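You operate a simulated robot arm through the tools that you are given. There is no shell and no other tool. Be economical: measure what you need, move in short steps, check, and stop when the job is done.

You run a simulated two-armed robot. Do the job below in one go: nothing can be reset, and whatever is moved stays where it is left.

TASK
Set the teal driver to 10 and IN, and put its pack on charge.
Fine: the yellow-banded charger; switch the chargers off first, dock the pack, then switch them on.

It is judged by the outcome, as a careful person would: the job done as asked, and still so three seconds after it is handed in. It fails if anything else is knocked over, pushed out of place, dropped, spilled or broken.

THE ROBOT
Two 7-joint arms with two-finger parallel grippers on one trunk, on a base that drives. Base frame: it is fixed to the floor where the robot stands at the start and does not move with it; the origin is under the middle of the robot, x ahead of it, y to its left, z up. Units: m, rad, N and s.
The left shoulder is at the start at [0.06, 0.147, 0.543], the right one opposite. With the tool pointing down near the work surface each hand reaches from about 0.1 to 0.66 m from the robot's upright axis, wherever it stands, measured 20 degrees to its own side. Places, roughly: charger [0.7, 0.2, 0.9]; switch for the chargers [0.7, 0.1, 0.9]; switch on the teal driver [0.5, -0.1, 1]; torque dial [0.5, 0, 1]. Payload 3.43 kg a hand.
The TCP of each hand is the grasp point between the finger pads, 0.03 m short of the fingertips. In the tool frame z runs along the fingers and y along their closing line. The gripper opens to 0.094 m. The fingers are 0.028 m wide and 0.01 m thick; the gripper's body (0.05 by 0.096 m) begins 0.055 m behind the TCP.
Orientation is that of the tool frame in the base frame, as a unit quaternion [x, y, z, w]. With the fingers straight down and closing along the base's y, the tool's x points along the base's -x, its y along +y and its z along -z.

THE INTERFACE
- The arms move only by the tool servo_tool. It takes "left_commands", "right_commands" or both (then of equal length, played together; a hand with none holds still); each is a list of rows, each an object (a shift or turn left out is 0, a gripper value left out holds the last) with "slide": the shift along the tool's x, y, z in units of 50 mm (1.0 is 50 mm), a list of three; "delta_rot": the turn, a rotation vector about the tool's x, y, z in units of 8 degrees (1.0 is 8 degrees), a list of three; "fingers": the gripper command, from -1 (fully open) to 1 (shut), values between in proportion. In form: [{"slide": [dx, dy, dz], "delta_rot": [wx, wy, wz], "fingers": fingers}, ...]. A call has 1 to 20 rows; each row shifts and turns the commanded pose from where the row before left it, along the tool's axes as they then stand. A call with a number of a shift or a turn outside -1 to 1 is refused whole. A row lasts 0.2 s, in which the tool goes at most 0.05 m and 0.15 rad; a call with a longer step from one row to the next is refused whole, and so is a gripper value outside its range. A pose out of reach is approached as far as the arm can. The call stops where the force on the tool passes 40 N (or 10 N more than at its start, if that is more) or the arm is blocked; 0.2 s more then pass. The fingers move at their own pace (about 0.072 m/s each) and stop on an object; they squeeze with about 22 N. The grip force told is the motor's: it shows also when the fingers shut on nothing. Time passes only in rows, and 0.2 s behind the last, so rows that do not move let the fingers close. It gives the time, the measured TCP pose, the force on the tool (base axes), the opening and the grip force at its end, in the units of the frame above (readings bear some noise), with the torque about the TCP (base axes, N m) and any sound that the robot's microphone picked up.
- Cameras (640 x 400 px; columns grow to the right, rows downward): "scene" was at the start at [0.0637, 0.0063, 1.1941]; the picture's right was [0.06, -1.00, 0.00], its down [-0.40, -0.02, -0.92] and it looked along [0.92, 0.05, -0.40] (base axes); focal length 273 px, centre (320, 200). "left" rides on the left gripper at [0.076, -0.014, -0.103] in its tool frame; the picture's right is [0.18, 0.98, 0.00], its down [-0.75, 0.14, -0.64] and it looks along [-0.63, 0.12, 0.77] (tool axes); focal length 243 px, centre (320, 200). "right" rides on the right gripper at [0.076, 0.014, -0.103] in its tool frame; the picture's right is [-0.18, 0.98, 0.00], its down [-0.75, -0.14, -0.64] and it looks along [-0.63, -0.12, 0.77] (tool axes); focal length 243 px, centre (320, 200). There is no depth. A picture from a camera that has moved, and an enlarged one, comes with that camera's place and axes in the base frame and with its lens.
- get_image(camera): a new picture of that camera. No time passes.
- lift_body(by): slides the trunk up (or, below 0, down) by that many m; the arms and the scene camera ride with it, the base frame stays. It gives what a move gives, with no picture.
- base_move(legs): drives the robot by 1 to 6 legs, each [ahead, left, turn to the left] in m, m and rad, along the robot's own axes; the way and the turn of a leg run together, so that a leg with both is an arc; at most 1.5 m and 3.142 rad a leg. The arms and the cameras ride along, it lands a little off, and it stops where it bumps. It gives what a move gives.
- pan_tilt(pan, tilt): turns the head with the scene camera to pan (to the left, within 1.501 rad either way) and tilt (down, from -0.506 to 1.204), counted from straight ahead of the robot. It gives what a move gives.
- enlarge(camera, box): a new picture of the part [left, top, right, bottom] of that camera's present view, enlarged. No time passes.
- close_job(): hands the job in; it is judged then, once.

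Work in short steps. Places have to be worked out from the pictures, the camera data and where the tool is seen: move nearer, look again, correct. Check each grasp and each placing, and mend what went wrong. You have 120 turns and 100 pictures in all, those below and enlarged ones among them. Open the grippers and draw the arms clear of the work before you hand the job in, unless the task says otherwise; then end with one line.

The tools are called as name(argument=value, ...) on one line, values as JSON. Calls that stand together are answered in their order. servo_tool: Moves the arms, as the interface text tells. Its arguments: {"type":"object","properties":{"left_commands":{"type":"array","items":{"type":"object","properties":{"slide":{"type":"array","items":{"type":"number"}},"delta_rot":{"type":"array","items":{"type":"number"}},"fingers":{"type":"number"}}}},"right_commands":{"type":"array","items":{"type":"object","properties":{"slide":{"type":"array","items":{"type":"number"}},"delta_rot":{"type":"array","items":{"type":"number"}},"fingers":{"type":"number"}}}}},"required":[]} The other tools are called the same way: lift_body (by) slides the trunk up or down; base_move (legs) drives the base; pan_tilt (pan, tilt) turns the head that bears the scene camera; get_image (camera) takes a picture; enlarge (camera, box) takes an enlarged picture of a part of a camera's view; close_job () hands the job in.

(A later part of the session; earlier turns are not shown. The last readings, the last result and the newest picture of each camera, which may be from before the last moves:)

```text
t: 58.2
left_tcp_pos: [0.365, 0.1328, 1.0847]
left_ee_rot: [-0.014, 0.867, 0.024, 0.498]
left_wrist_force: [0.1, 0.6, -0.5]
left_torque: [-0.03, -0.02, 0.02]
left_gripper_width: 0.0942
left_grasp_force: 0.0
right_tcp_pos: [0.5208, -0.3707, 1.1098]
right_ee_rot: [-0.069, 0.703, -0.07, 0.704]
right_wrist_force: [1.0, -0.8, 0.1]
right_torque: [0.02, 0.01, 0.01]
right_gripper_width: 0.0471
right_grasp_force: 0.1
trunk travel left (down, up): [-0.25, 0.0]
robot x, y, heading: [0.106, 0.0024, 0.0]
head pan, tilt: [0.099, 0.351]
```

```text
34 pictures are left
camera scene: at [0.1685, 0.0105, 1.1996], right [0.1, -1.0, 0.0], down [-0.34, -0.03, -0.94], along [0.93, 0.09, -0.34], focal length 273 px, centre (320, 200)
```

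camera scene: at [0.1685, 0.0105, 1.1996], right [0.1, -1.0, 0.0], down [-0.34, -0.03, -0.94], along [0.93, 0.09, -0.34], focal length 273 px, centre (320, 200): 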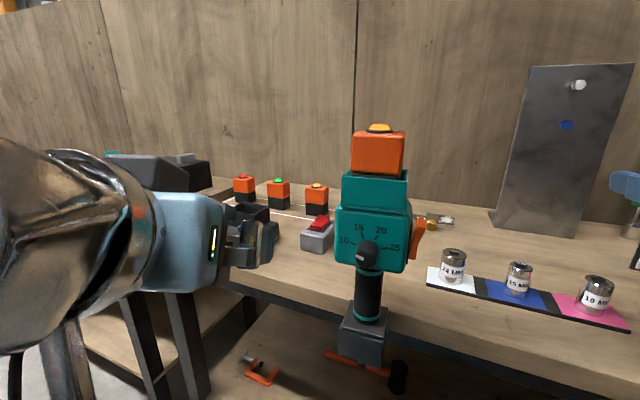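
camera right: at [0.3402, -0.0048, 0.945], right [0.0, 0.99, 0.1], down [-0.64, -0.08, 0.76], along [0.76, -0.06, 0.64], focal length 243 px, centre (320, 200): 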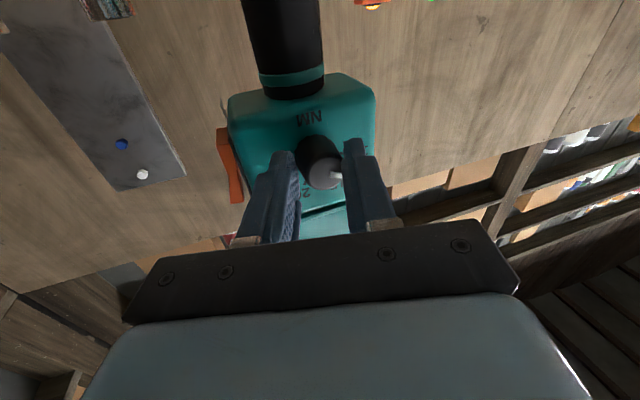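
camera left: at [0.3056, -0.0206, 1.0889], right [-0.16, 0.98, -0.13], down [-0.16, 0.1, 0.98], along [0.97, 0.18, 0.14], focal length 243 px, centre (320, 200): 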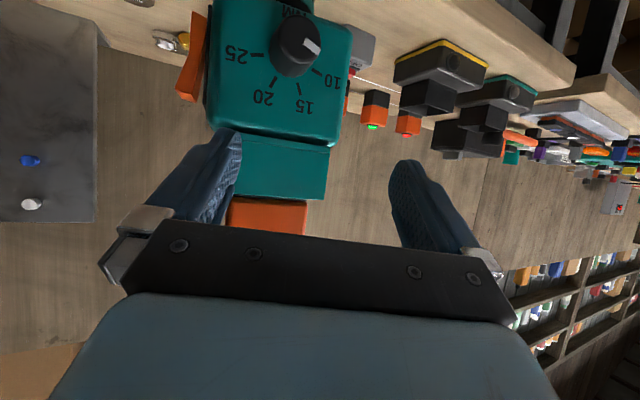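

Head restored, driver undisturbed. Driving back 5 cm and right 16 cm, and squaring up the left hand.

base_move(legs=[[-0.05, 0, 0], [0, -0.16, 0]])

servo_tool(left_commands=[{"delta_rot": [0.4, -0.64, 0]}, {}])

pan_tilt(pan=0.35, tilt=0.3)

get_image(camera="left")

get_image(camera="scene")

```text
t: 60.1
left_tcp_pos: [0.3135, -0.029, 1.0847]
left_ee_rot: [-0.014, 0.867, 0.024, 0.497]
left_wrist_force: [0.5, -0.1, 0.3]
left_torque: [0.03, 0.0, 0.0]
left_gripper_width: 0.0943
left_grasp_force: 0.0
right_tcp_pos: [0.4708, -0.5331, 1.107]
right_ee_rot: [-0.068, 0.703, -0.07, 0.704]
right_wrist_force: [0.1, -0.4, 0.6]
right_torque: [0.0, 0.02, -0.01]
right_gripper_width: 0.0472
right_grasp_force: 0.0
trunk travel left (down, up): [-0.25, 0.0]
robot x, y, heading: [0.0553, -0.1596, 0.001]
head pan, tilt: [0.099, 0.351]
```

```text
t: 60.7
left_tcp_pos: [0.3144, -0.0296, 1.0847]
left_ee_rot: [0.0, 0.845, 0.001, 0.535]
left_wrist_force: [0.3, 0.4, -1.2]
left_torque: [0.01, -0.04, 0.01]
left_gripper_width: 0.094
left_grasp_force: 0.1
right_tcp_pos: [0.4709, -0.5316, 1.1083]
right_ee_rot: [-0.067, 0.703, -0.071, 0.704]
right_wrist_force: [-0.4, 0.6, -0.9]
right_torque: [-0.01, -0.01, -0.02]
right_gripper_width: 0.0469
right_grasp_force: 0.0
trunk travel left (down, up): [-0.25, 0.0]
robot x, y, heading: [0.0566, -0.1609, -0.003]
head pan, tilt: [0.099, 0.351]
```

```text
t: 61.5
left_tcp_pos: [0.3145, -0.0288, 1.0843]
left_ee_rot: [0.0, 0.844, 0.001, 0.536]
left_wrist_force: [0.7, 0.1, 0.3]
left_torque: [0.02, -0.03, 0.01]
left_gripper_width: 0.0942
left_grasp_force: 0.1
right_tcp_pos: [0.4715, -0.5316, 1.1086]
right_ee_rot: [-0.068, 0.703, -0.07, 0.705]
right_wrist_force: [0.6, 0.1, -1.4]
right_torque: [0.01, 0.04, 0.0]
right_gripper_width: 0.0469
right_grasp_force: 0.1
trunk travel left (down, up): [-0.25, 0.0]
robot x, y, heading: [0.0526, -0.1601, -0.001]
head pan, tilt: [0.351, 0.3]
```

```text
33 pictures are left
camera left: at [0.1899, -0.0426, 1.0597], right [-0.08, 0.98, -0.16], down [-0.26, 0.14, 0.96], along [0.96, 0.12, 0.24], focal length 243 px, centre (320, 200)
```

left: 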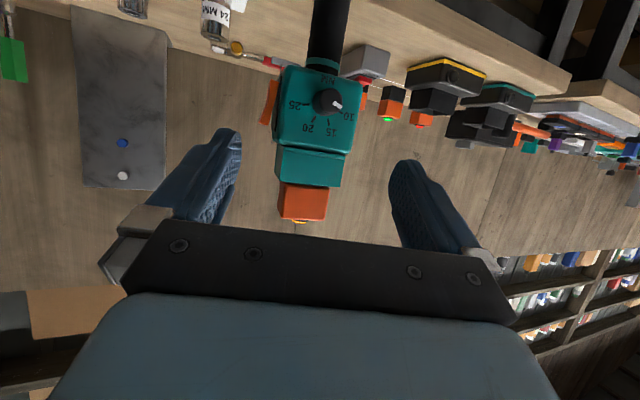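

```text
32 pictures are left
camera scene: at [0.1134, -0.1283, 1.2043], right [0.34, -0.94, 0.0], down [-0.28, -0.1, -0.96], along [0.9, 0.33, -0.3], focal length 273 px, centre (320, 200)
```

scene: 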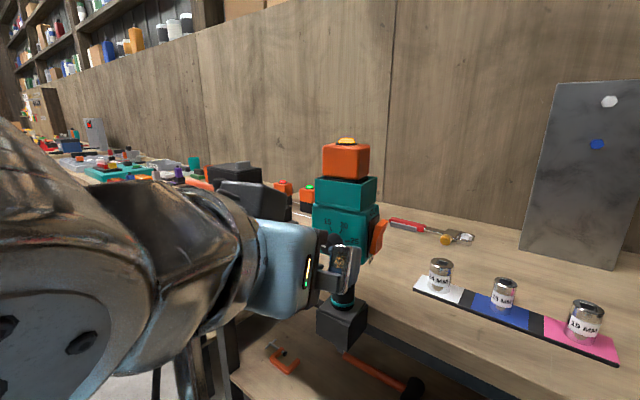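

The pack front centre computes to ≈(0.482, −0.027, 1.138). I'll move the left hand up to the pre-grasp in front of it.

servo_tool(left_commands=[{"slide": [-0.662, 0.03, 0.47]}, {"slide": [-0.662, 0, 0.47]}, {"slide": [-0.662, 0, 0.47]}, {}])

get_image(camera="left")

get_image(camera="scene")

```text
t: 62.5
left_tcp_pos: [0.4233, -0.0272, 1.145]
left_ee_rot: [0.0, 0.845, 0.002, 0.535]
left_wrist_force: [-0.4, -0.5, 0.8]
left_torque: [0.04, 0.02, 0.05]
left_gripper_width: 0.0941
left_grasp_force: 0.1
right_tcp_pos: [0.4706, -0.5302, 1.1079]
right_ee_rot: [-0.067, 0.703, -0.071, 0.704]
right_wrist_force: [0.2, 0.4, 1.0]
right_torque: [0.02, -0.03, -0.01]
right_gripper_width: 0.0469
right_grasp_force: 0.0
trunk travel left (down, up): [-0.25, 0.0]
robot x, y, heading: [0.0517, -0.1615, -0.002]
head pan, tilt: [0.351, 0.3]
```

```text
31 pictures are left
camera left: at [0.2974, -0.0406, 1.1191], right [-0.08, 0.98, -0.16], down [-0.26, 0.14, 0.96], along [0.96, 0.12, 0.24], focal length 243 px, centre (320, 200)
```

left: 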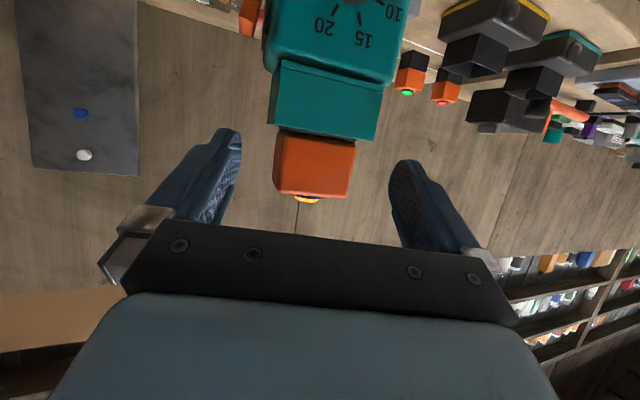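

```text
30 pictures are left
camera scene: at [0.1136, -0.1283, 1.2042], right [0.34, -0.94, 0.0], down [-0.28, -0.1, -0.96], along [0.9, 0.33, -0.3], focal length 273 px, centre (320, 200)
```

scene: 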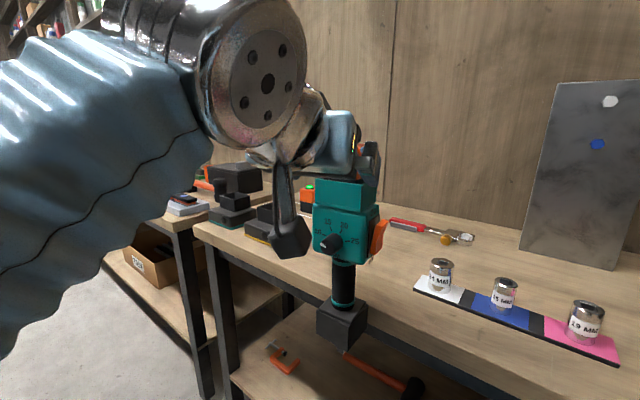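

Centred at y≈−0.0266. Advancing 8 cm to straddle the pack, then close.

servo_tool(left_commands=[{"slide": [-0.34, 0.01, 0.724]}, {"slide": [-0.3, 0, 0.68]}, {"slide": [-0.03, 0, 0.06]}, {}])

get_image(camera="left")

enlarge(camera="scene", box=[280, 100, 420, 260])

```text
t: 63.5
left_tcp_pos: [0.5003, -0.0278, 1.1453]
left_ee_rot: [0.0, 0.844, 0.001, 0.536]
left_wrist_force: [-0.2, -0.1, 0.4]
left_torque: [-0.03, 0.03, 0.02]
left_gripper_width: 0.094
left_grasp_force: 0.0
right_tcp_pos: [0.4712, -0.533, 1.108]
right_ee_rot: [-0.068, 0.703, -0.07, 0.704]
right_wrist_force: [-0.2, -0.3, -0.4]
right_torque: [0.01, -0.01, 0.02]
right_gripper_width: 0.0468
right_grasp_force: 0.0
trunk travel left (down, up): [-0.25, 0.0]
robot x, y, heading: [0.0537, -0.1616, -0.004]
head pan, tilt: [0.351, 0.3]
```

```text
29 pictures are left
camera left: at [0.3752, -0.0401, 1.1188], right [-0.08, 0.98, -0.16], down [-0.26, 0.14, 0.96], along [0.96, 0.12, 0.24], focal length 243 px, centre (320, 200)
```

left: 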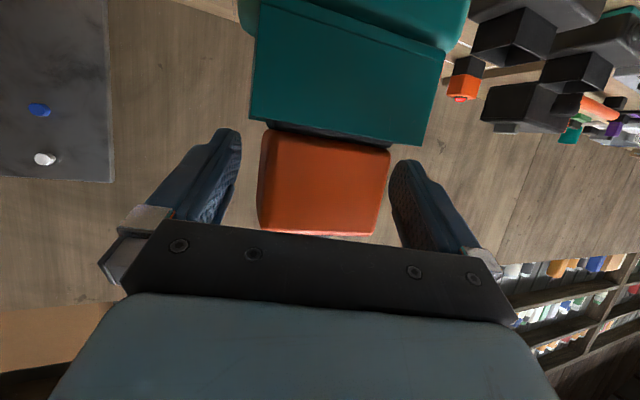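

```text
2.50 times, centred on (350, 180) of scene
camera zoom: at [0.1134, -0.1283, 1.2043], right [0.34, -0.94, 0.0], down [-0.28, -0.1, -0.96], along [0.9, 0.33, -0.3], focal length 683 px, centre (245, 250)
```

zoom: 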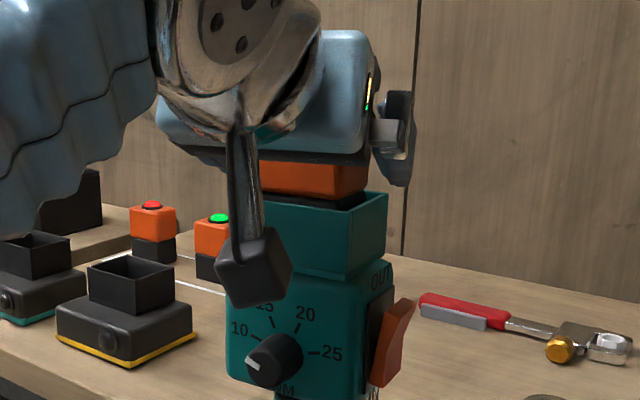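

Pack sits between the fingers. Closing.

servo_tool(left_commands=[{"fingers": 0}, {"fingers": 0.2}, {"fingers": 1}, {"fingers": 1}, {"fingers": 1}])

get_image(camera="left")

```text
t: 64.7
left_tcp_pos: [0.5001, -0.0268, 1.1433]
left_ee_rot: [0.0, 0.844, 0.001, 0.536]
left_wrist_force: [1.1, 0.5, 2.5]
left_torque: [-0.11, -0.08, -0.1]
left_gripper_width: 0.0695
left_grasp_force: 21.7
right_tcp_pos: [0.471, -0.5319, 1.1074]
right_ee_rot: [-0.069, 0.703, -0.069, 0.704]
right_wrist_force: [-0.2, -0.3, 0.0]
right_torque: [0.01, 0.01, 0.02]
right_gripper_width: 0.0467
right_grasp_force: 0.0
trunk travel left (down, up): [-0.25, 0.0]
robot x, y, heading: [0.0551, -0.1623, -0.004]
head pan, tilt: [0.351, 0.3]
```

```text
27 pictures are left
camera left: at [0.3751, -0.0402, 1.1188], right [-0.08, 0.98, -0.16], down [-0.26, 0.14, 0.96], along [0.96, 0.12, 0.24], focal length 243 px, centre (320, 200)
```

left: 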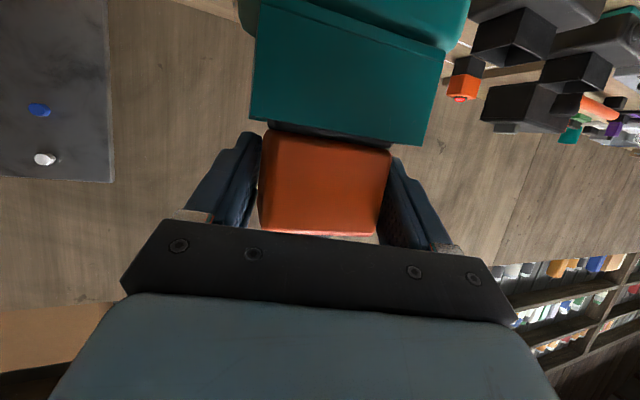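

Gripped at 69.5 mm. I'll lift 20 mm slowly and check whether the driver stays put.

servo_tool(left_commands=[{"slide": [-0.09, 0, -0.042], "fingers": 1}, {"slide": [-0.09, 0, -0.042]}, {"slide": [-0.09, 0, -0.042]}, {"slide": [-0.09, 0, -0.042]}])

get_image(camera="scene")

```text
t: 65.7
left_tcp_pos: [0.5008, -0.0266, 1.1629]
left_ee_rot: [0.0, 0.844, 0.001, 0.536]
left_wrist_force: [-0.6, -0.7, -3.6]
left_torque: [-0.02, 0.0, -0.01]
left_gripper_width: 0.0691
left_grasp_force: 22.2
right_tcp_pos: [0.4709, -0.5312, 1.1076]
right_ee_rot: [-0.068, 0.703, -0.07, 0.704]
right_wrist_force: [-0.2, -0.1, 0.3]
right_torque: [-0.02, 0.02, -0.01]
right_gripper_width: 0.047
right_grasp_force: 0.1
trunk travel left (down, up): [-0.25, 0.0]
robot x, y, heading: [0.0559, -0.1615, 0.001]
head pan, tilt: [0.351, 0.3]
```

```text
26 pictures are left
camera scene: at [0.1135, -0.1282, 1.2042], right [0.34, -0.94, 0.0], down [-0.28, -0.1, -0.96], along [0.9, 0.33, -0.3], focal length 273 px, centre (320, 200)
```

scene: 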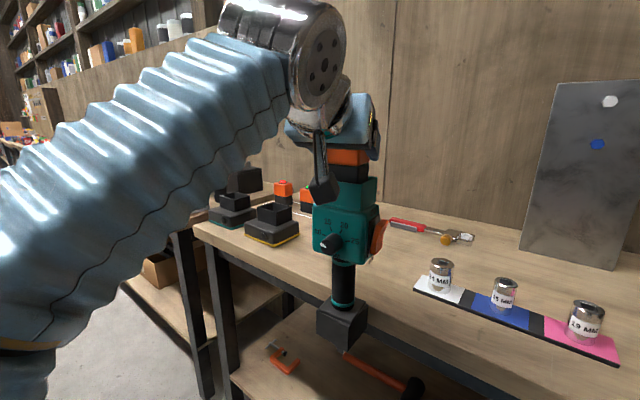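

The pack comes out cleanly (weight ~3.6 N) and the driver stays. Lifting another 35 mm.

servo_tool(left_commands=[{"slide": [-0.16, 0, -0.075], "fingers": 1}, {"slide": [-0.16, 0, -0.075]}, {"slide": [-0.16, 0, -0.075]}, {"slide": [-0.16, 0, -0.075]}, {}])

enlarge(camera="scene", box=[280, 100, 420, 260])

```text
t: 66.9
left_tcp_pos: [0.5021, -0.0264, 1.1987]
left_ee_rot: [0.002, 0.844, 0.0, 0.536]
left_wrist_force: [-0.1, 0.0, -2.7]
left_torque: [0.01, 0.02, 0.0]
left_gripper_width: 0.0669
left_grasp_force: 21.7
right_tcp_pos: [0.4726, -0.5317, 1.108]
right_ee_rot: [-0.068, 0.703, -0.07, 0.704]
right_wrist_force: [0.3, -0.8, 1.0]
right_torque: [0.02, 0.02, -0.01]
right_gripper_width: 0.0471
right_grasp_force: 0.1
trunk travel left (down, up): [-0.25, 0.0]
robot x, y, heading: [0.0536, -0.1636, -0.002]
head pan, tilt: [0.351, 0.3]
```

```text
2.50 times, centred on (350, 180) of scene
camera zoom: at [0.1136, -0.1283, 1.2043], right [0.34, -0.94, 0.0], down [-0.28, -0.1, -0.96], along [0.9, 0.33, -0.3], focal length 683 px, centre (245, 250)
```

zoom: 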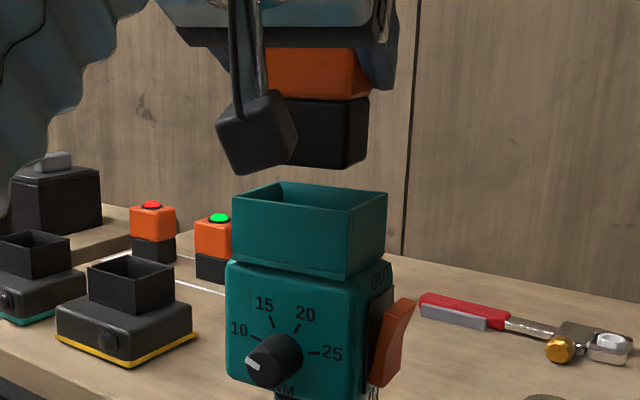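

Pack is fully clear. Retracting 12 cm toward me, then driving left and a bit forward to the charger.

servo_tool(left_commands=[{"slide": [0.34, 0, -0.724], "fingers": 1}, {"slide": [0.34, 0, -0.724]}, {"slide": [0.34, 0, -0.724]}, {}])

base_move(legs=[[0, 0.22, 0], [0.065, 0, 0]])

pan_tilt(pan=0.0, tilt=0.4)

get_image(camera="scene")

get_image(camera="left")

```text
t: 67.9
left_tcp_pos: [0.3798, -0.0249, 1.1976]
left_ee_rot: [0.001, 0.844, 0.0, 0.536]
left_wrist_force: [-0.9, -0.4, -3.0]
left_torque: [-0.01, 0.0, 0.04]
left_gripper_width: 0.0664
left_grasp_force: 22.6
right_tcp_pos: [0.4701, -0.531, 1.1082]
right_ee_rot: [-0.068, 0.703, -0.069, 0.704]
right_wrist_force: [0.0, 0.5, 0.3]
right_torque: [0.01, 0.0, -0.01]
right_gripper_width: 0.0471
right_grasp_force: 0.2
trunk travel left (down, up): [-0.25, 0.0]
robot x, y, heading: [0.057, -0.1622, 0.0]
head pan, tilt: [0.351, 0.3]
```

```text
t: 70.2
left_tcp_pos: [0.4452, 0.1917, 1.1969]
left_ee_rot: [0.002, 0.845, 0.0, 0.535]
left_wrist_force: [0.0, -0.1, -2.4]
left_torque: [0.03, 0.02, -0.01]
left_gripper_width: 0.0662
left_grasp_force: 21.8
right_tcp_pos: [0.5362, -0.3164, 1.1078]
right_ee_rot: [-0.068, 0.703, -0.07, 0.704]
right_wrist_force: [-0.5, 0.4, 0.1]
right_torque: [0.03, -0.01, 0.0]
right_gripper_width: 0.047
right_grasp_force: 0.1
trunk travel left (down, up): [-0.25, 0.0]
robot x, y, heading: [0.1162, 0.0538, -0.006]
head pan, tilt: [0.351, 0.3]
```

```text
t: 71.0
left_tcp_pos: [0.4463, 0.1902, 1.1978]
left_ee_rot: [0.002, 0.844, 0.0, 0.536]
left_wrist_force: [1.2, 0.2, -2.9]
left_torque: [-0.02, 0.01, 0.05]
left_gripper_width: 0.0663
left_grasp_force: 22.6
right_tcp_pos: [0.5363, -0.3165, 1.1083]
right_ee_rot: [-0.068, 0.703, -0.07, 0.704]
right_wrist_force: [0.1, 0.1, 0.3]
right_torque: [0.01, 0.01, -0.01]
right_gripper_width: 0.0469
right_grasp_force: 0.1
trunk travel left (down, up): [-0.25, 0.0]
robot x, y, heading: [0.1187, 0.0571, -0.002]
head pan, tilt: [0.0, 0.4]
```

```text
24 pictures are left
camera scene: at [0.1836, 0.0555, 1.195], right [0.0, -1.0, 0.0], down [-0.39, 0.0, -0.92], along [0.92, 0.0, -0.39], focal length 273 px, centre (320, 200)
```

scene: 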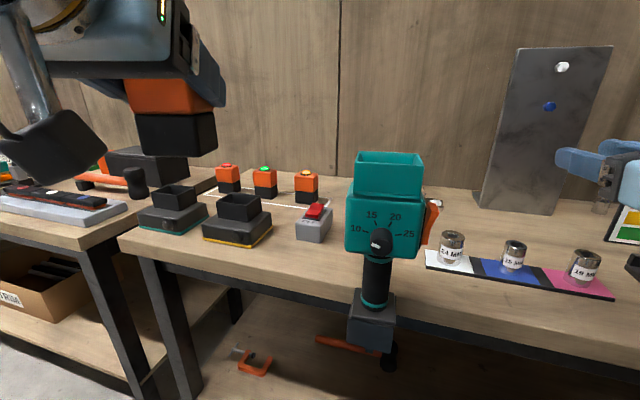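

```text
23 pictures are left
camera left: at [0.3207, 0.1773, 1.1725], right [-0.08, 0.98, -0.16], down [-0.26, 0.14, 0.96], along [0.96, 0.12, 0.24], focal length 243 px, centre (320, 200)
```

left: 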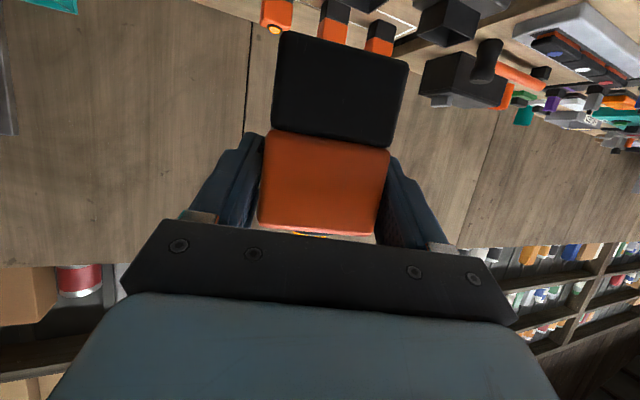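

enlarge(camera="scene", box=[195, 180, 275, 250])

enlarge(camera="scene", box=[110, 60, 240, 170])

```text
5.71 times, centred on (235, 215) of scene
camera zoom: at [0.1836, 0.0555, 1.195], right [0.0, -1.0, 0.0], down [-0.39, 0.0, -0.92], along [0.92, 0.0, -0.39], focal length 1561 px, centre (806, 114)
```

zoom: 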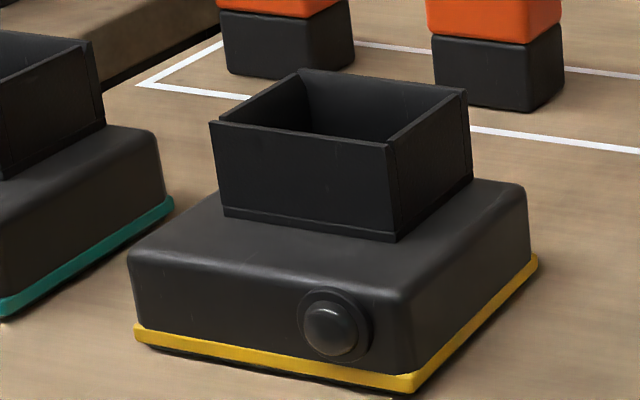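

```text
3.64 times, centred on (175, 115) of scene
camera zoom: at [0.1836, 0.0555, 1.195], right [0.0, -1.0, 0.0], down [-0.39, 0.0, -0.92], along [0.92, 0.0, -0.39], focal length 993 px, centre (847, 509)
```

zoom: 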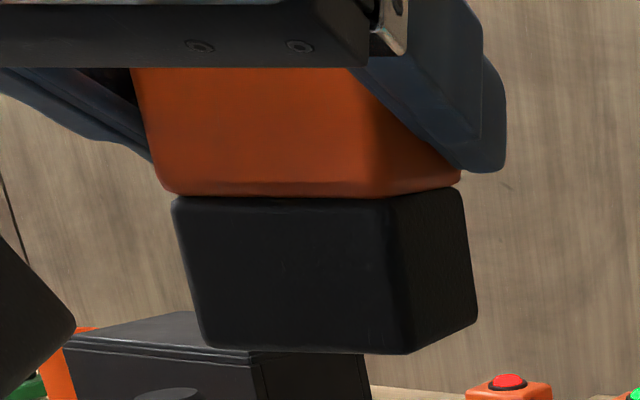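

Pack centre is at ≈(0.450, 0.190), with its bottom ≈62 mm below the TCP and yaw ≈−5°. The charger socket is centred at (0.744, 0.235), rim z 0.961, yaw ≈−15°. I'll lower, align in y and turn the hand −9.5°.

servo_tool(left_commands=[{"slide": [0.647, 0.23, 0.304], "fingers": 1}, {"slide": [0.647, 0.23, 0.304]}, {"slide": [0.647, 0.23, 0.304]}, {"slide": [0.647, 0.23, 0.304]}, {"delta_rot": [0.537, 0, 0.252]}, {"delta_rot": [0.537, 0, 0.252]}, {}])

get_image(camera="scene")

```text
t: 72.6
left_tcp_pos: [0.4455, 0.2387, 1.0541]
left_ee_rot: [0.072, 0.842, -0.045, 0.533]
left_wrist_force: [-0.5, 0.2, -2.7]
left_torque: [0.0, 0.05, 0.05]
left_gripper_width: 0.0663
left_grasp_force: 22.0
right_tcp_pos: [0.5359, -0.3159, 1.1074]
right_ee_rot: [-0.069, 0.703, -0.07, 0.704]
right_wrist_force: [-1.0, -0.5, -0.1]
right_torque: [0.0, 0.01, 0.02]
right_gripper_width: 0.0469
right_grasp_force: 0.1
trunk travel left (down, up): [-0.25, 0.0]
robot x, y, heading: [0.1216, 0.0564, -0.005]
head pan, tilt: [0.0, 0.4]
```

```text
20 pictures are left
camera scene: at [0.1836, 0.0556, 1.195], right [0.0, -1.0, 0.0], down [-0.39, 0.0, -0.92], along [0.92, 0.0, -0.39], focal length 273 px, centre (320, 200)
```

scene: 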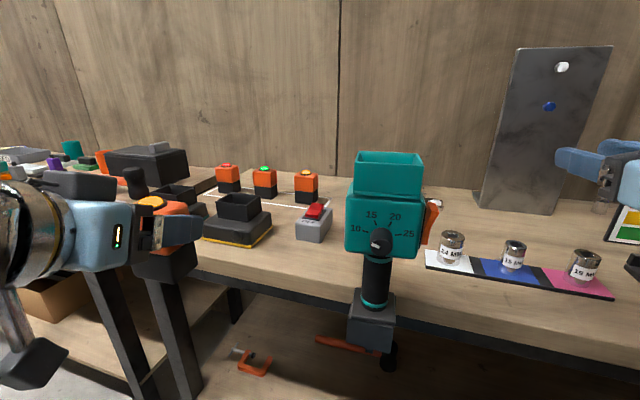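

Clear of everything. Moving forward to hover over the charger socket (pack bottom ≈30 mm above the rim).

servo_tool(left_commands=[{"slide": [-0.358, 0.1346, 0.75], "fingers": 1}, {"slide": [-0.358, 0.1346, 0.75]}, {"slide": [-0.358, 0.1346, 0.75]}, {"slide": [-0.358, 0.1346, 0.75]}, {"slide": [-0.358, 0.1346, 0.75]}, {"slide": [-0.358, 0.1346, 0.75]}, {"slide": [-0.358, 0.1346, 0.75]}, {}])

enlarge(camera="scene", box=[170, 130, 310, 250])

get_image(camera="left")

```text
t: 74.4
left_tcp_pos: [0.7413, 0.2351, 1.055]
left_ee_rot: [0.072, 0.841, -0.046, 0.534]
left_wrist_force: [-0.3, 0.8, -3.4]
left_torque: [-0.03, 0.02, 0.04]
left_gripper_width: 0.0662
left_grasp_force: 21.8
right_tcp_pos: [0.538, -0.3156, 1.1078]
right_ee_rot: [-0.069, 0.703, -0.071, 0.704]
right_wrist_force: [0.9, -0.2, -0.1]
right_torque: [0.0, 0.0, 0.0]
right_gripper_width: 0.0471
right_grasp_force: 0.0
trunk travel left (down, up): [-0.25, 0.0]
robot x, y, heading: [0.1218, 0.0541, -0.004]
head pan, tilt: [0.0, 0.4]
```

```text
3.33 times, centred on (240, 190) of scene
camera zoom: at [0.1841, 0.0554, 1.195], right [0.0, -1.0, 0.0], down [-0.39, 0.0, -0.92], along [0.92, 0.0, -0.39], focal length 910 px, centre (587, 233)
```

zoom: 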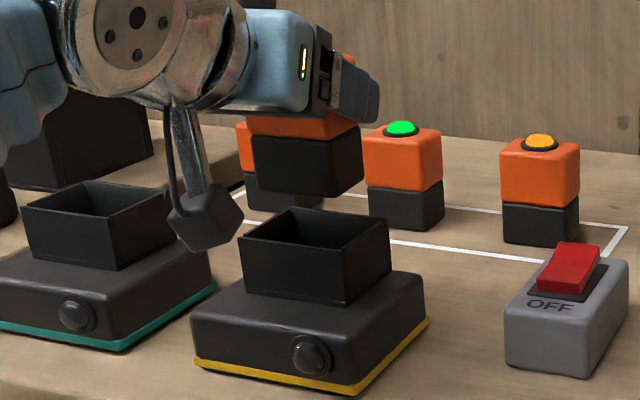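

```text
18 pictures are left
camera left: at [0.6157, 0.2419, 1.0301], right [0.09, 0.98, -0.16], down [-0.23, 0.18, 0.96], along [0.97, -0.04, 0.24], focal length 243 px, centre (320, 200)
```

left: 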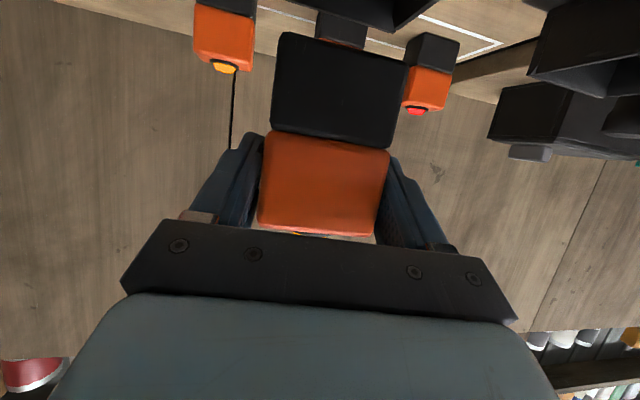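

Pack bottom centre ≈(0.742, 0.2355), yaw ≈−16° – lined up with the socket. Lowering to just above the rim.

servo_tool(left_commands=[{"slide": [0.18, 0, 0.09], "fingers": 1}, {"slide": [0.18, 0, 0.09]}, {"slide": [0.12, 0, 0.07]}, {}])

enlarge(camera="scene", box=[200, 150, 290, 250])

enlarge(camera="left", box=[220, 0, 460, 240])

```text
t: 75.4
left_tcp_pos: [0.7418, 0.2353, 1.0285]
left_ee_rot: [0.07, 0.841, -0.044, 0.535]
left_wrist_force: [1.1, 0.0, 2.7]
left_torque: [-0.11, -0.1, 0.03]
left_gripper_width: 0.0658
left_grasp_force: 21.7
right_tcp_pos: [0.5365, -0.3162, 1.1083]
right_ee_rot: [-0.067, 0.703, -0.071, 0.704]
right_wrist_force: [0.4, 0.2, -0.5]
right_torque: [0.0, 0.02, 0.03]
right_gripper_width: 0.0469
right_grasp_force: 0.0
trunk travel left (down, up): [-0.25, 0.0]
robot x, y, heading: [0.1157, 0.053, -0.003]
head pan, tilt: [0.0, 0.4]
```

```text
4.00 times, centred on (245, 200) of scene
camera zoom: at [0.1835, 0.0554, 1.1951], right [0.0, -1.0, 0.0], down [-0.39, 0.0, -0.92], along [0.92, 0.0, -0.39], focal length 1092 px, centre (620, 200)
```

zoom: 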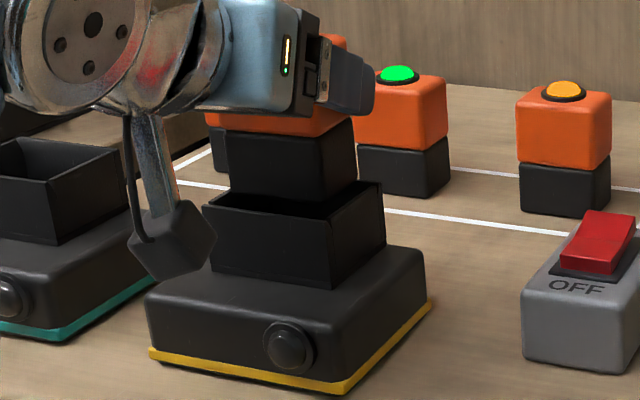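

```text
1.67 times, centred on (340, 120) of left
camera zoom: at [0.6151, 0.2424, 1.0036], right [0.09, 0.98, -0.17], down [-0.23, 0.18, 0.95], along [0.97, -0.04, 0.25], focal length 404 px, centre (287, 333)
```

zoom: 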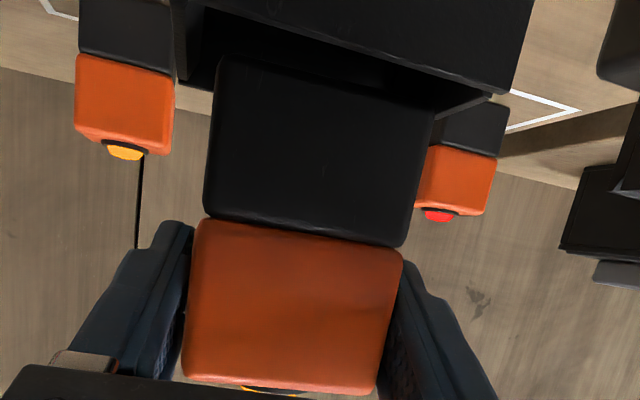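

There is contact (≈6 N) already: the pack sits ~6 mm too far back, on the rear wall, and ~2 mm right. I'll raise 5 mm, shift 6 mm back toward me and 3 mm left, then lower again.

servo_tool(left_commands=[{"slide": [-0.09, 0, -0.043], "fingers": 1}, {"slide": [0.054, 0.04, -0.116]}, {}, {"slide": [0.09, 0, 0.043]}, {"slide": [0.072, 0, 0.034]}, {"slide": [0.072, 0, 0.034]}, {}])

enlarge(camera="scene", box=[200, 150, 290, 250])

```text
t: 77.0
left_tcp_pos: [0.736, 0.2368, 1.0218]
left_ee_rot: [0.071, 0.841, -0.044, 0.535]
left_wrist_force: [0.2, -3.8, -0.4]
left_torque: [-0.15, -0.03, -0.1]
left_gripper_width: 0.0658
left_grasp_force: 22.0
right_tcp_pos: [0.5367, -0.3176, 1.108]
right_ee_rot: [-0.067, 0.703, -0.07, 0.704]
right_wrist_force: [0.2, -0.1, -0.7]
right_torque: [0.0, 0.04, 0.0]
right_gripper_width: 0.0471
right_grasp_force: 0.0
trunk travel left (down, up): [-0.25, 0.0]
robot x, y, heading: [0.1214, 0.0562, -0.006]
head pan, tilt: [0.0, 0.4]
```

```text
4.00 times, centred on (245, 200) of scene
camera zoom: at [0.1835, 0.055, 1.1951], right [0.0, -1.0, 0.0], down [-0.39, 0.0, -0.92], along [0.92, 0.0, -0.39], focal length 1092 px, centre (620, 200)
```

zoom: 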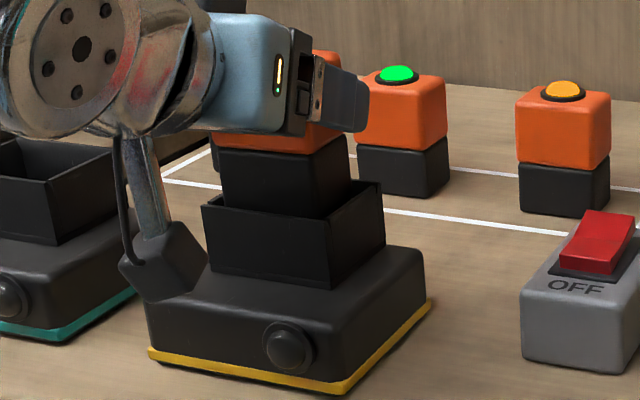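

The pack has entered the socket (no vertical load, slight side push from the left wall). I'll ease 1.5 mm right and keep lowering.

servo_tool(left_commands=[{"slide": [0.072, -0.03, 0.034], "fingers": 1}, {"slide": [0.072, 0, 0.034]}, {"slide": [0.072, 0, 0.034]}, {"slide": [0.072, 0, 0.034]}, {}])

enlarge(camera="scene", box=[200, 150, 290, 250])

```text
t: 78.2
left_tcp_pos: [0.7337, 0.2351, 1.0061]
left_ee_rot: [0.071, 0.841, -0.044, 0.535]
left_wrist_force: [-6.0, -5.1, 5.1]
left_torque: [-0.27, 0.11, -0.62]
left_gripper_width: 0.066
left_grasp_force: 21.4
right_tcp_pos: [0.535, -0.3168, 1.1078]
right_ee_rot: [-0.067, 0.703, -0.07, 0.705]
right_wrist_force: [-0.8, -0.2, -0.2]
right_torque: [-0.01, -0.02, 0.0]
right_gripper_width: 0.047
right_grasp_force: 0.0
trunk travel left (down, up): [-0.25, 0.0]
robot x, y, heading: [0.1201, 0.0523, -0.006]
head pan, tilt: [0.0, 0.4]
```

```text
4.00 times, centred on (245, 200) of scene
camera zoom: at [0.1825, 0.0547, 1.1951], right [0.0, -1.0, 0.0], down [-0.39, 0.0, -0.92], along [0.92, 0.0, -0.39], focal length 1092 px, centre (620, 200)
```

zoom: 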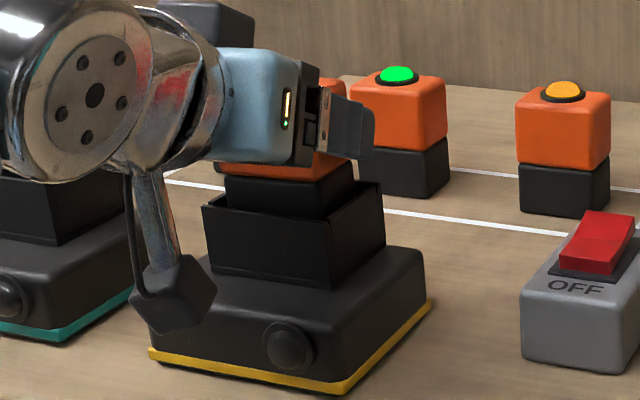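

It's ~20 mm in with side load. I'll relieve it (2 mm toward −x/−y, −2.5° yaw) and continue down.

servo_tool(left_commands=[{"slide": [0.014, -0.046, -0.03], "delta_rot": [0.28, 0, 0.13], "fingers": 1}, {}, {"slide": [0.072, 0, 0.034]}, {"slide": [0.072, 0, 0.034]}, {}])

enlarge(camera="scene", box=[200, 150, 290, 250])

```text
t: 79.4
left_tcp_pos: [0.7334, 0.2344, 0.9971]
left_ee_rot: [0.088, 0.841, -0.055, 0.531]
left_wrist_force: [0.3, 1.2, -3.4]
left_torque: [0.0, 0.05, 0.0]
left_gripper_width: 0.0662
left_grasp_force: 21.8
right_tcp_pos: [0.5353, -0.316, 1.1091]
right_ee_rot: [-0.068, 0.703, -0.071, 0.704]
right_wrist_force: [0.8, -0.3, 0.4]
right_torque: [0.02, 0.01, 0.01]
right_gripper_width: 0.0469
right_grasp_force: 0.0
trunk travel left (down, up): [-0.25, 0.0]
robot x, y, heading: [0.1197, 0.0536, -0.001]
head pan, tilt: [0.0, 0.4]
```

```text
4.00 times, centred on (245, 200) of scene
camera zoom: at [0.1838, 0.0555, 1.195], right [0.0, -1.0, 0.0], down [-0.39, 0.0, -0.92], along [0.92, 0.0, -0.39], focal length 1092 px, centre (620, 200)
```

zoom: 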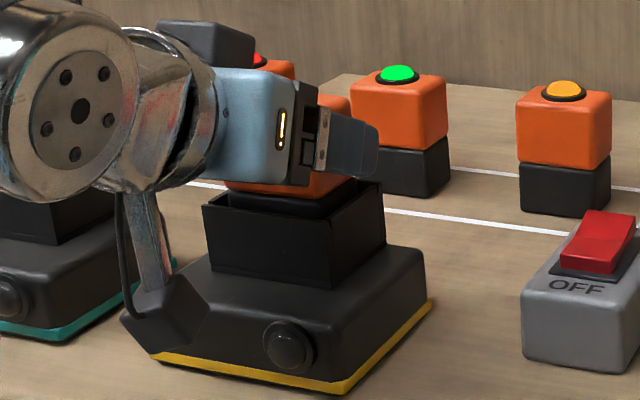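

Free hanging again (3.4 N weight), nearly seated. Continuing down in small steps until it seats.

servo_tool(left_commands=[{"slide": [0.06, 0, 0.028], "fingers": 1}, {"slide": [0.05, 0, 0.024]}, {"slide": [0.04, 0, 0.019]}, {}])

```text
t: 80.4
left_tcp_pos: [0.7316, 0.2329, 0.9913]
left_ee_rot: [0.089, 0.839, -0.056, 0.534]
left_wrist_force: [4.4, 2.2, 20.3]
left_torque: [0.07, 0.11, -0.42]
left_gripper_width: 0.0653
left_grasp_force: 21.6
right_tcp_pos: [0.534, -0.3167, 1.1094]
right_ee_rot: [-0.067, 0.703, -0.07, 0.705]
right_wrist_force: [-0.1, 0.0, -0.1]
right_torque: [-0.03, -0.01, 0.02]
right_gripper_width: 0.0469
right_grasp_force: 0.0
trunk travel left (down, up): [-0.25, 0.0]
robot x, y, heading: [0.1198, 0.0546, -0.001]
head pan, tilt: [0.0, 0.4]
```

Seated firmly (20 N upward at the expected height). Releasing and withdrawing back along the fingers.

servo_tool(left_commands=[{"slide": [-0.03, 0, -0.015], "fingers": -0.8}, {"fingers": -0.8}, {"fingers": -0.8}, {"slide": [0, 0, -0.5]}, {"slide": [0, 0, -0.8]}, {"slide": [0, 0, -0.8]}, {"slide": [0, 0, -0.6]}, {}])

get_image(camera="left")

enlarge(camera="scene", box=[170, 130, 350, 250])

```text
t: 82.2
left_tcp_pos: [0.6132, 0.2595, 1.0492]
left_ee_rot: [0.088, 0.84, -0.056, 0.533]
left_wrist_force: [-0.9, 0.8, -0.7]
left_torque: [-0.01, 0.01, 0.0]
left_gripper_width: 0.0847
left_grasp_force: 0.0
right_tcp_pos: [0.5355, -0.3158, 1.108]
right_ee_rot: [-0.068, 0.703, -0.07, 0.704]
right_wrist_force: [0.4, 0.0, 0.1]
right_torque: [-0.03, 0.02, -0.01]
right_gripper_width: 0.047
right_grasp_force: 0.0
trunk travel left (down, up): [-0.25, 0.0]
robot x, y, heading: [0.1202, 0.0544, -0.001]
head pan, tilt: [0.0, 0.4]
```

```text
12 pictures are left
camera left: at [0.4876, 0.2726, 1.024], right [0.13, 0.98, -0.17], down [-0.22, 0.19, 0.96], along [0.97, -0.09, 0.24], focal length 243 px, centre (320, 200)
```

left: 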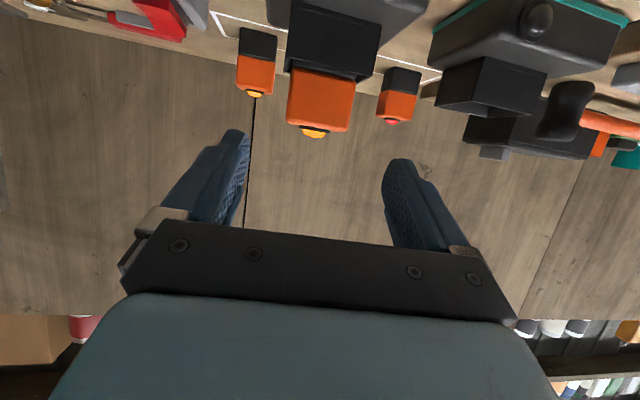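

```text
3.33 times, centred on (260, 190) of scene
camera zoom: at [0.1834, 0.0554, 1.195], right [0.0, -1.0, 0.0], down [-0.39, 0.0, -0.92], along [0.92, 0.0, -0.39], focal length 910 px, centre (520, 233)
```

zoom: 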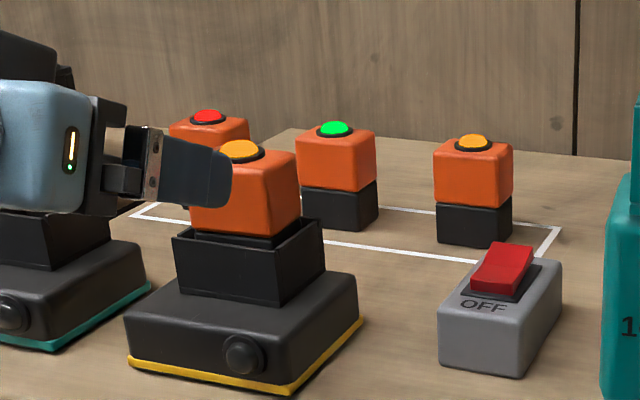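

The pack is docked just as it sat in the driver. Now the switch: I'll close the fingers and restore the earlier pressing attitude (yaw −20°, 35° down).

servo_tool(left_commands=[{"slide": [-0.3, 0, -0.4], "fingers": 1}, {"delta_rot": [0.905, 0, 0.427]}, {"delta_rot": [0, 0.62, 0]}, {"delta_rot": [0, 0.62, 0]}, {}])

```text
t: 83.4
left_tcp_pos: [0.6008, 0.2614, 1.0702]
left_ee_rot: [0.155, 0.874, -0.08, 0.454]
left_wrist_force: [-0.4, -0.2, 0.3]
left_torque: [-0.03, 0.02, 0.01]
left_gripper_width: 0.0
left_grasp_force: 22.4
right_tcp_pos: [0.5359, -0.3157, 1.1076]
right_ee_rot: [-0.068, 0.703, -0.069, 0.704]
right_wrist_force: [0.2, 0.0, -0.3]
right_torque: [0.01, 0.0, 0.01]
right_gripper_width: 0.0473
right_grasp_force: 0.1
trunk travel left (down, up): [-0.25, 0.0]
robot x, y, heading: [0.1208, 0.0561, -0.004]
head pan, tilt: [0.0, 0.4]
```

Orientation matches the earlier one. Moving diagonally to hover over the rocker's far (ON) end, passing in front of the pack.

servo_tool(left_commands=[{"slide": [-0.296, -0.538, 0.665]}, {"slide": [-0.296, -0.538, 0.665]}, {"slide": [-0.296, -0.538, 0.665]}, {"slide": [-0.296, -0.538, 0.665]}, {"slide": [-0.296, -0.538, 0.665]}, {}, {"slide": [0.33, 0, 0.227]}, {"slide": [0.25, 0, 0.17]}, {}])

enlarge(camera="left", box=[260, 0, 420, 160])

```text
t: 85.4
left_tcp_pos: [0.7228, 0.0721, 1.0004]
left_ee_rot: [0.155, 0.874, -0.08, 0.453]
left_wrist_force: [-0.6, -0.4, 0.2]
left_torque: [-0.01, 0.02, -0.03]
left_gripper_width: 0.0
left_grasp_force: 22.2
right_tcp_pos: [0.5354, -0.316, 1.1091]
right_ee_rot: [-0.069, 0.703, -0.071, 0.704]
right_wrist_force: [-1.1, -0.3, -0.1]
right_torque: [0.01, 0.01, -0.03]
right_gripper_width: 0.0465
right_grasp_force: 0.0
trunk travel left (down, up): [-0.25, 0.0]
robot x, y, heading: [0.118, 0.0558, -0.002]
head pan, tilt: [0.0, 0.4]
```

```text
2.50 times, centred on (340, 80) of left
camera zoom: at [0.5985, 0.1038, 0.9967], right [0.24, 0.96, -0.15], down [-0.04, 0.16, 0.99], along [0.97, -0.23, 0.07], focal length 606 px, centre (270, 500)
```

zoom: 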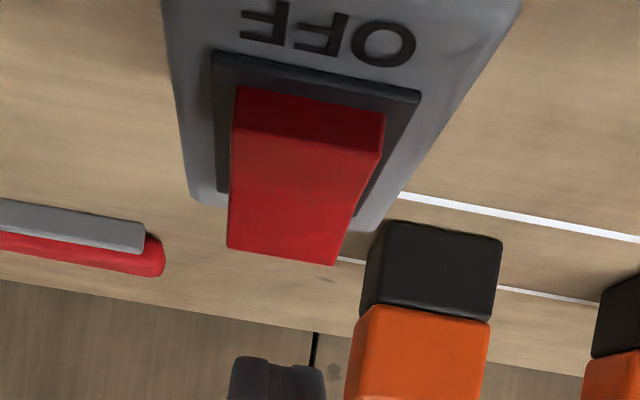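

Far end ≈(0.74, 0.065), right under the tip corner. Lowering and pressing in small steps.

servo_tool(left_commands=[{"slide": [0.246, 0, 0.17]}, {"slide": [0.082, 0, 0.057]}, {"slide": [0.05, 0, 0.034]}, {"slide": [0.05, 0, 0.034]}, {"slide": [0.05, 0, 0.034]}])

enlarge(camera="left", box=[260, 0, 420, 160])

```text
t: 86.6
left_tcp_pos: [0.7229, 0.0745, 0.97]
left_ee_rot: [0.155, 0.874, -0.08, 0.454]
left_wrist_force: [0.0, -0.1, -0.2]
left_torque: [0.05, 0.0, -0.01]
left_gripper_width: 0.0
left_grasp_force: 22.1
right_tcp_pos: [0.5365, -0.3162, 1.107]
right_ee_rot: [-0.068, 0.703, -0.07, 0.704]
right_wrist_force: [0.3, 0.1, 0.1]
right_torque: [0.02, 0.01, -0.06]
right_gripper_width: 0.0471
right_grasp_force: 0.0
trunk travel left (down, up): [-0.25, 0.0]
robot x, y, heading: [0.12, 0.0548, -0.006]
head pan, tilt: [0.0, 0.4]
```

```text
2.50 times, centred on (340, 80) of left
camera zoom: at [0.5981, 0.106, 0.9671], right [0.24, 0.96, -0.15], down [-0.04, 0.16, 0.99], along [0.97, -0.23, 0.07], focal length 606 px, centre (270, 500)
```

zoom: 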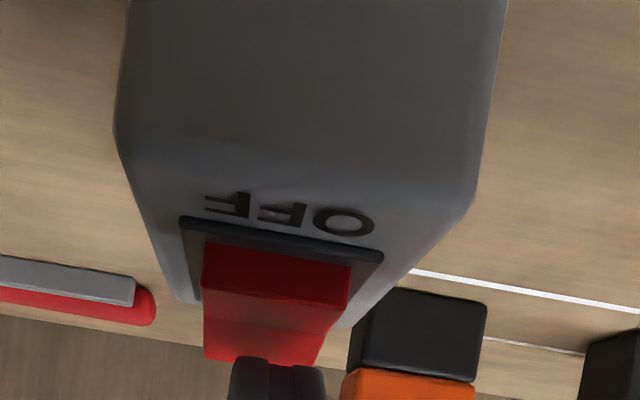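

Tip is just at the raised end. Continue pressing.

servo_tool(left_commands=[{"slide": [0.05, -0.04, 0.034]}, {"slide": [0.05, 0, 0.034]}, {"slide": [0.05, 0, 0.034]}, {"slide": [0.03, 0, 0.02]}])

enlarge(camera="left", box=[260, 0, 420, 160])

```text
t: 87.6
left_tcp_pos: [0.7216, 0.0727, 0.9653]
left_ee_rot: [0.154, 0.871, -0.082, 0.459]
left_wrist_force: [16.4, -2.1, 36.0]
left_torque: [-0.28, -1.04, 0.01]
left_gripper_width: 0.0
left_grasp_force: 21.7
right_tcp_pos: [0.5349, -0.3159, 1.109]
right_ee_rot: [-0.068, 0.703, -0.07, 0.705]
right_wrist_force: [-0.1, 0.6, 0.0]
right_torque: [0.0, -0.04, 0.0]
right_gripper_width: 0.0471
right_grasp_force: 0.1
trunk travel left (down, up): [-0.25, 0.0]
robot x, y, heading: [0.1196, 0.0539, -0.004]
head pan, tilt: [0.0, 0.4]
```

```text
2.50 times, centred on (340, 80) of left
camera zoom: at [0.5972, 0.1046, 0.9606], right [0.24, 0.96, -0.15], down [-0.05, 0.17, 0.98], along [0.97, -0.23, 0.09], focal length 606 px, centre (270, 500)
```

zoom: 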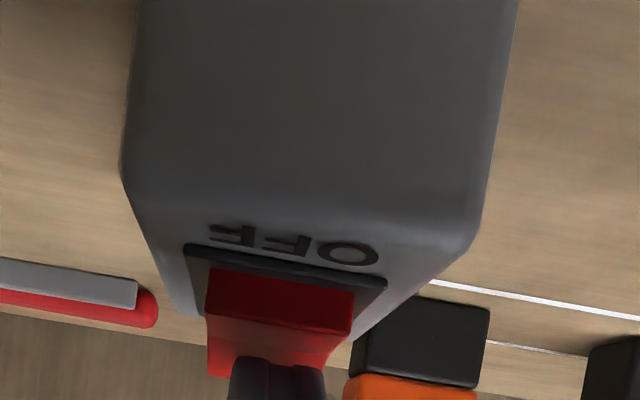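

36 N but no flip: the contact is near the pivot (the tapered fingertip touches further back). I'll lift, move ~14 mm further toward the far end, and press again.

servo_tool(left_commands=[{"slide": [-0.33, 0, -0.23]}, {"slide": [-0.16, 0.016, 0.226]}, {}, {"slide": [0.164, 0, 0.115]}, {"slide": [0.05, 0, 0.034]}, {"slide": [0.05, 0, 0.034]}])

enlarge(camera="left", box=[260, 0, 420, 160])

```text
t: 89.0
left_tcp_pos: [0.7348, 0.0692, 0.9657]
left_ee_rot: [0.154, 0.874, -0.079, 0.455]
left_wrist_force: [1.0, 0.2, 8.4]
left_torque: [-0.04, -0.16, -0.01]
left_gripper_width: 0.0002
left_grasp_force: 22.1
right_tcp_pos: [0.5354, -0.3164, 1.1093]
right_ee_rot: [-0.068, 0.703, -0.07, 0.704]
right_wrist_force: [-1.0, 0.0, 0.3]
right_torque: [0.01, 0.02, -0.03]
right_gripper_width: 0.0469
right_grasp_force: 0.1
trunk travel left (down, up): [-0.25, 0.0]
robot x, y, heading: [0.1191, 0.0554, -0.007]
head pan, tilt: [0.0, 0.4]
```

```text
2.50 times, centred on (340, 80) of left
camera zoom: at [0.6103, 0.1006, 0.9621], right [0.24, 0.96, -0.15], down [-0.04, 0.16, 0.99], along [0.97, -0.23, 0.08], focal length 606 px, centre (270, 500)
```

zoom: 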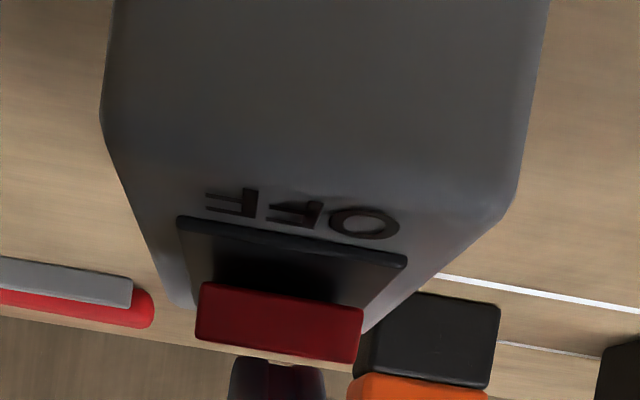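

The rocker has flipped (near end raised): ON. Now I'll lift and withdraw the hand the way it came, then check everything.

servo_tool(left_commands=[{"slide": [-0.5, 0, -0.35]}, {"slide": [-0.5, 0, -0.35]}, {"slide": [0.296, 0.4, -0.665]}, {"slide": [0.296, 0.4, -0.665]}, {"slide": [0.454, 0.1, -0.76]}, {"slide": [0.454, 0.1, -0.76]}, {"slide": [0.454, 0.1, -0.76]}, {"slide": [0.454, 0.1, -0.76], "fingers": -1}, {}, {}])

get_image(camera="scene")

enlarge(camera="scene", box=[190, 150, 350, 260])

```text
t: 91.2
left_tcp_pos: [0.5239, 0.2086, 1.0521]
left_ee_rot: [0.155, 0.874, -0.08, 0.453]
left_wrist_force: [0.1, 0.0, -0.1]
left_torque: [-0.02, -0.02, 0.01]
left_gripper_width: 0.0941
left_grasp_force: 0.0
right_tcp_pos: [0.5353, -0.3167, 1.108]
right_ee_rot: [-0.067, 0.703, -0.07, 0.704]
right_wrist_force: [-0.1, 0.3, -0.3]
right_torque: [0.01, 0.0, -0.01]
right_gripper_width: 0.047
right_grasp_force: 0.1
trunk travel left (down, up): [-0.25, 0.0]
robot x, y, heading: [0.1227, 0.0554, -0.01]
head pan, tilt: [0.0, 0.4]
```

```text
6 pictures are left
camera scene: at [0.1835, 0.0554, 1.195], right [0.0, -1.0, 0.0], down [-0.39, 0.0, -0.92], along [0.92, 0.0, -0.39], focal length 273 px, centre (320, 200)
```

scene: 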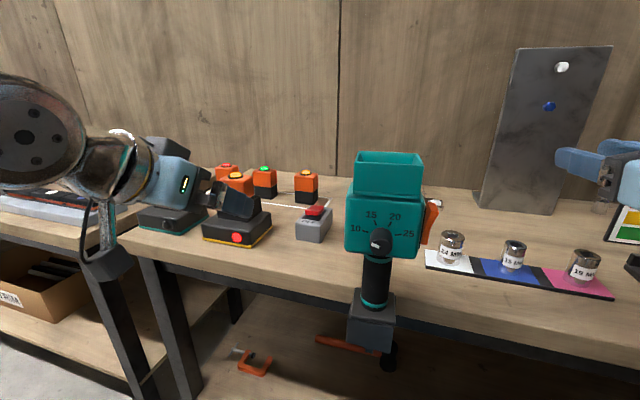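

```text
3.64 times, centred on (270, 205) of scene
camera zoom: at [0.1835, 0.0554, 1.195], right [0.0, -1.0, 0.0], down [-0.39, 0.0, -0.92], along [0.92, 0.0, -0.39], focal length 993 px, centre (502, 182)
```

zoom: 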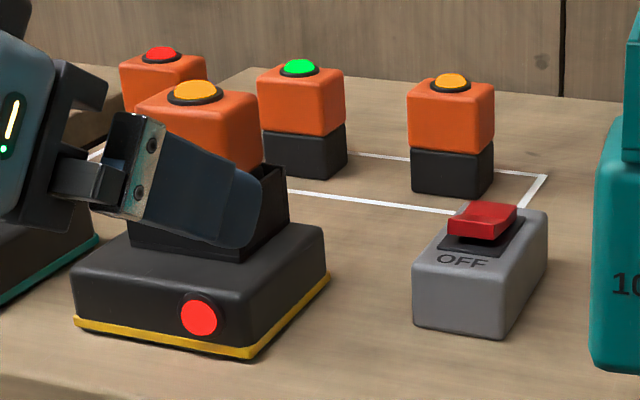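

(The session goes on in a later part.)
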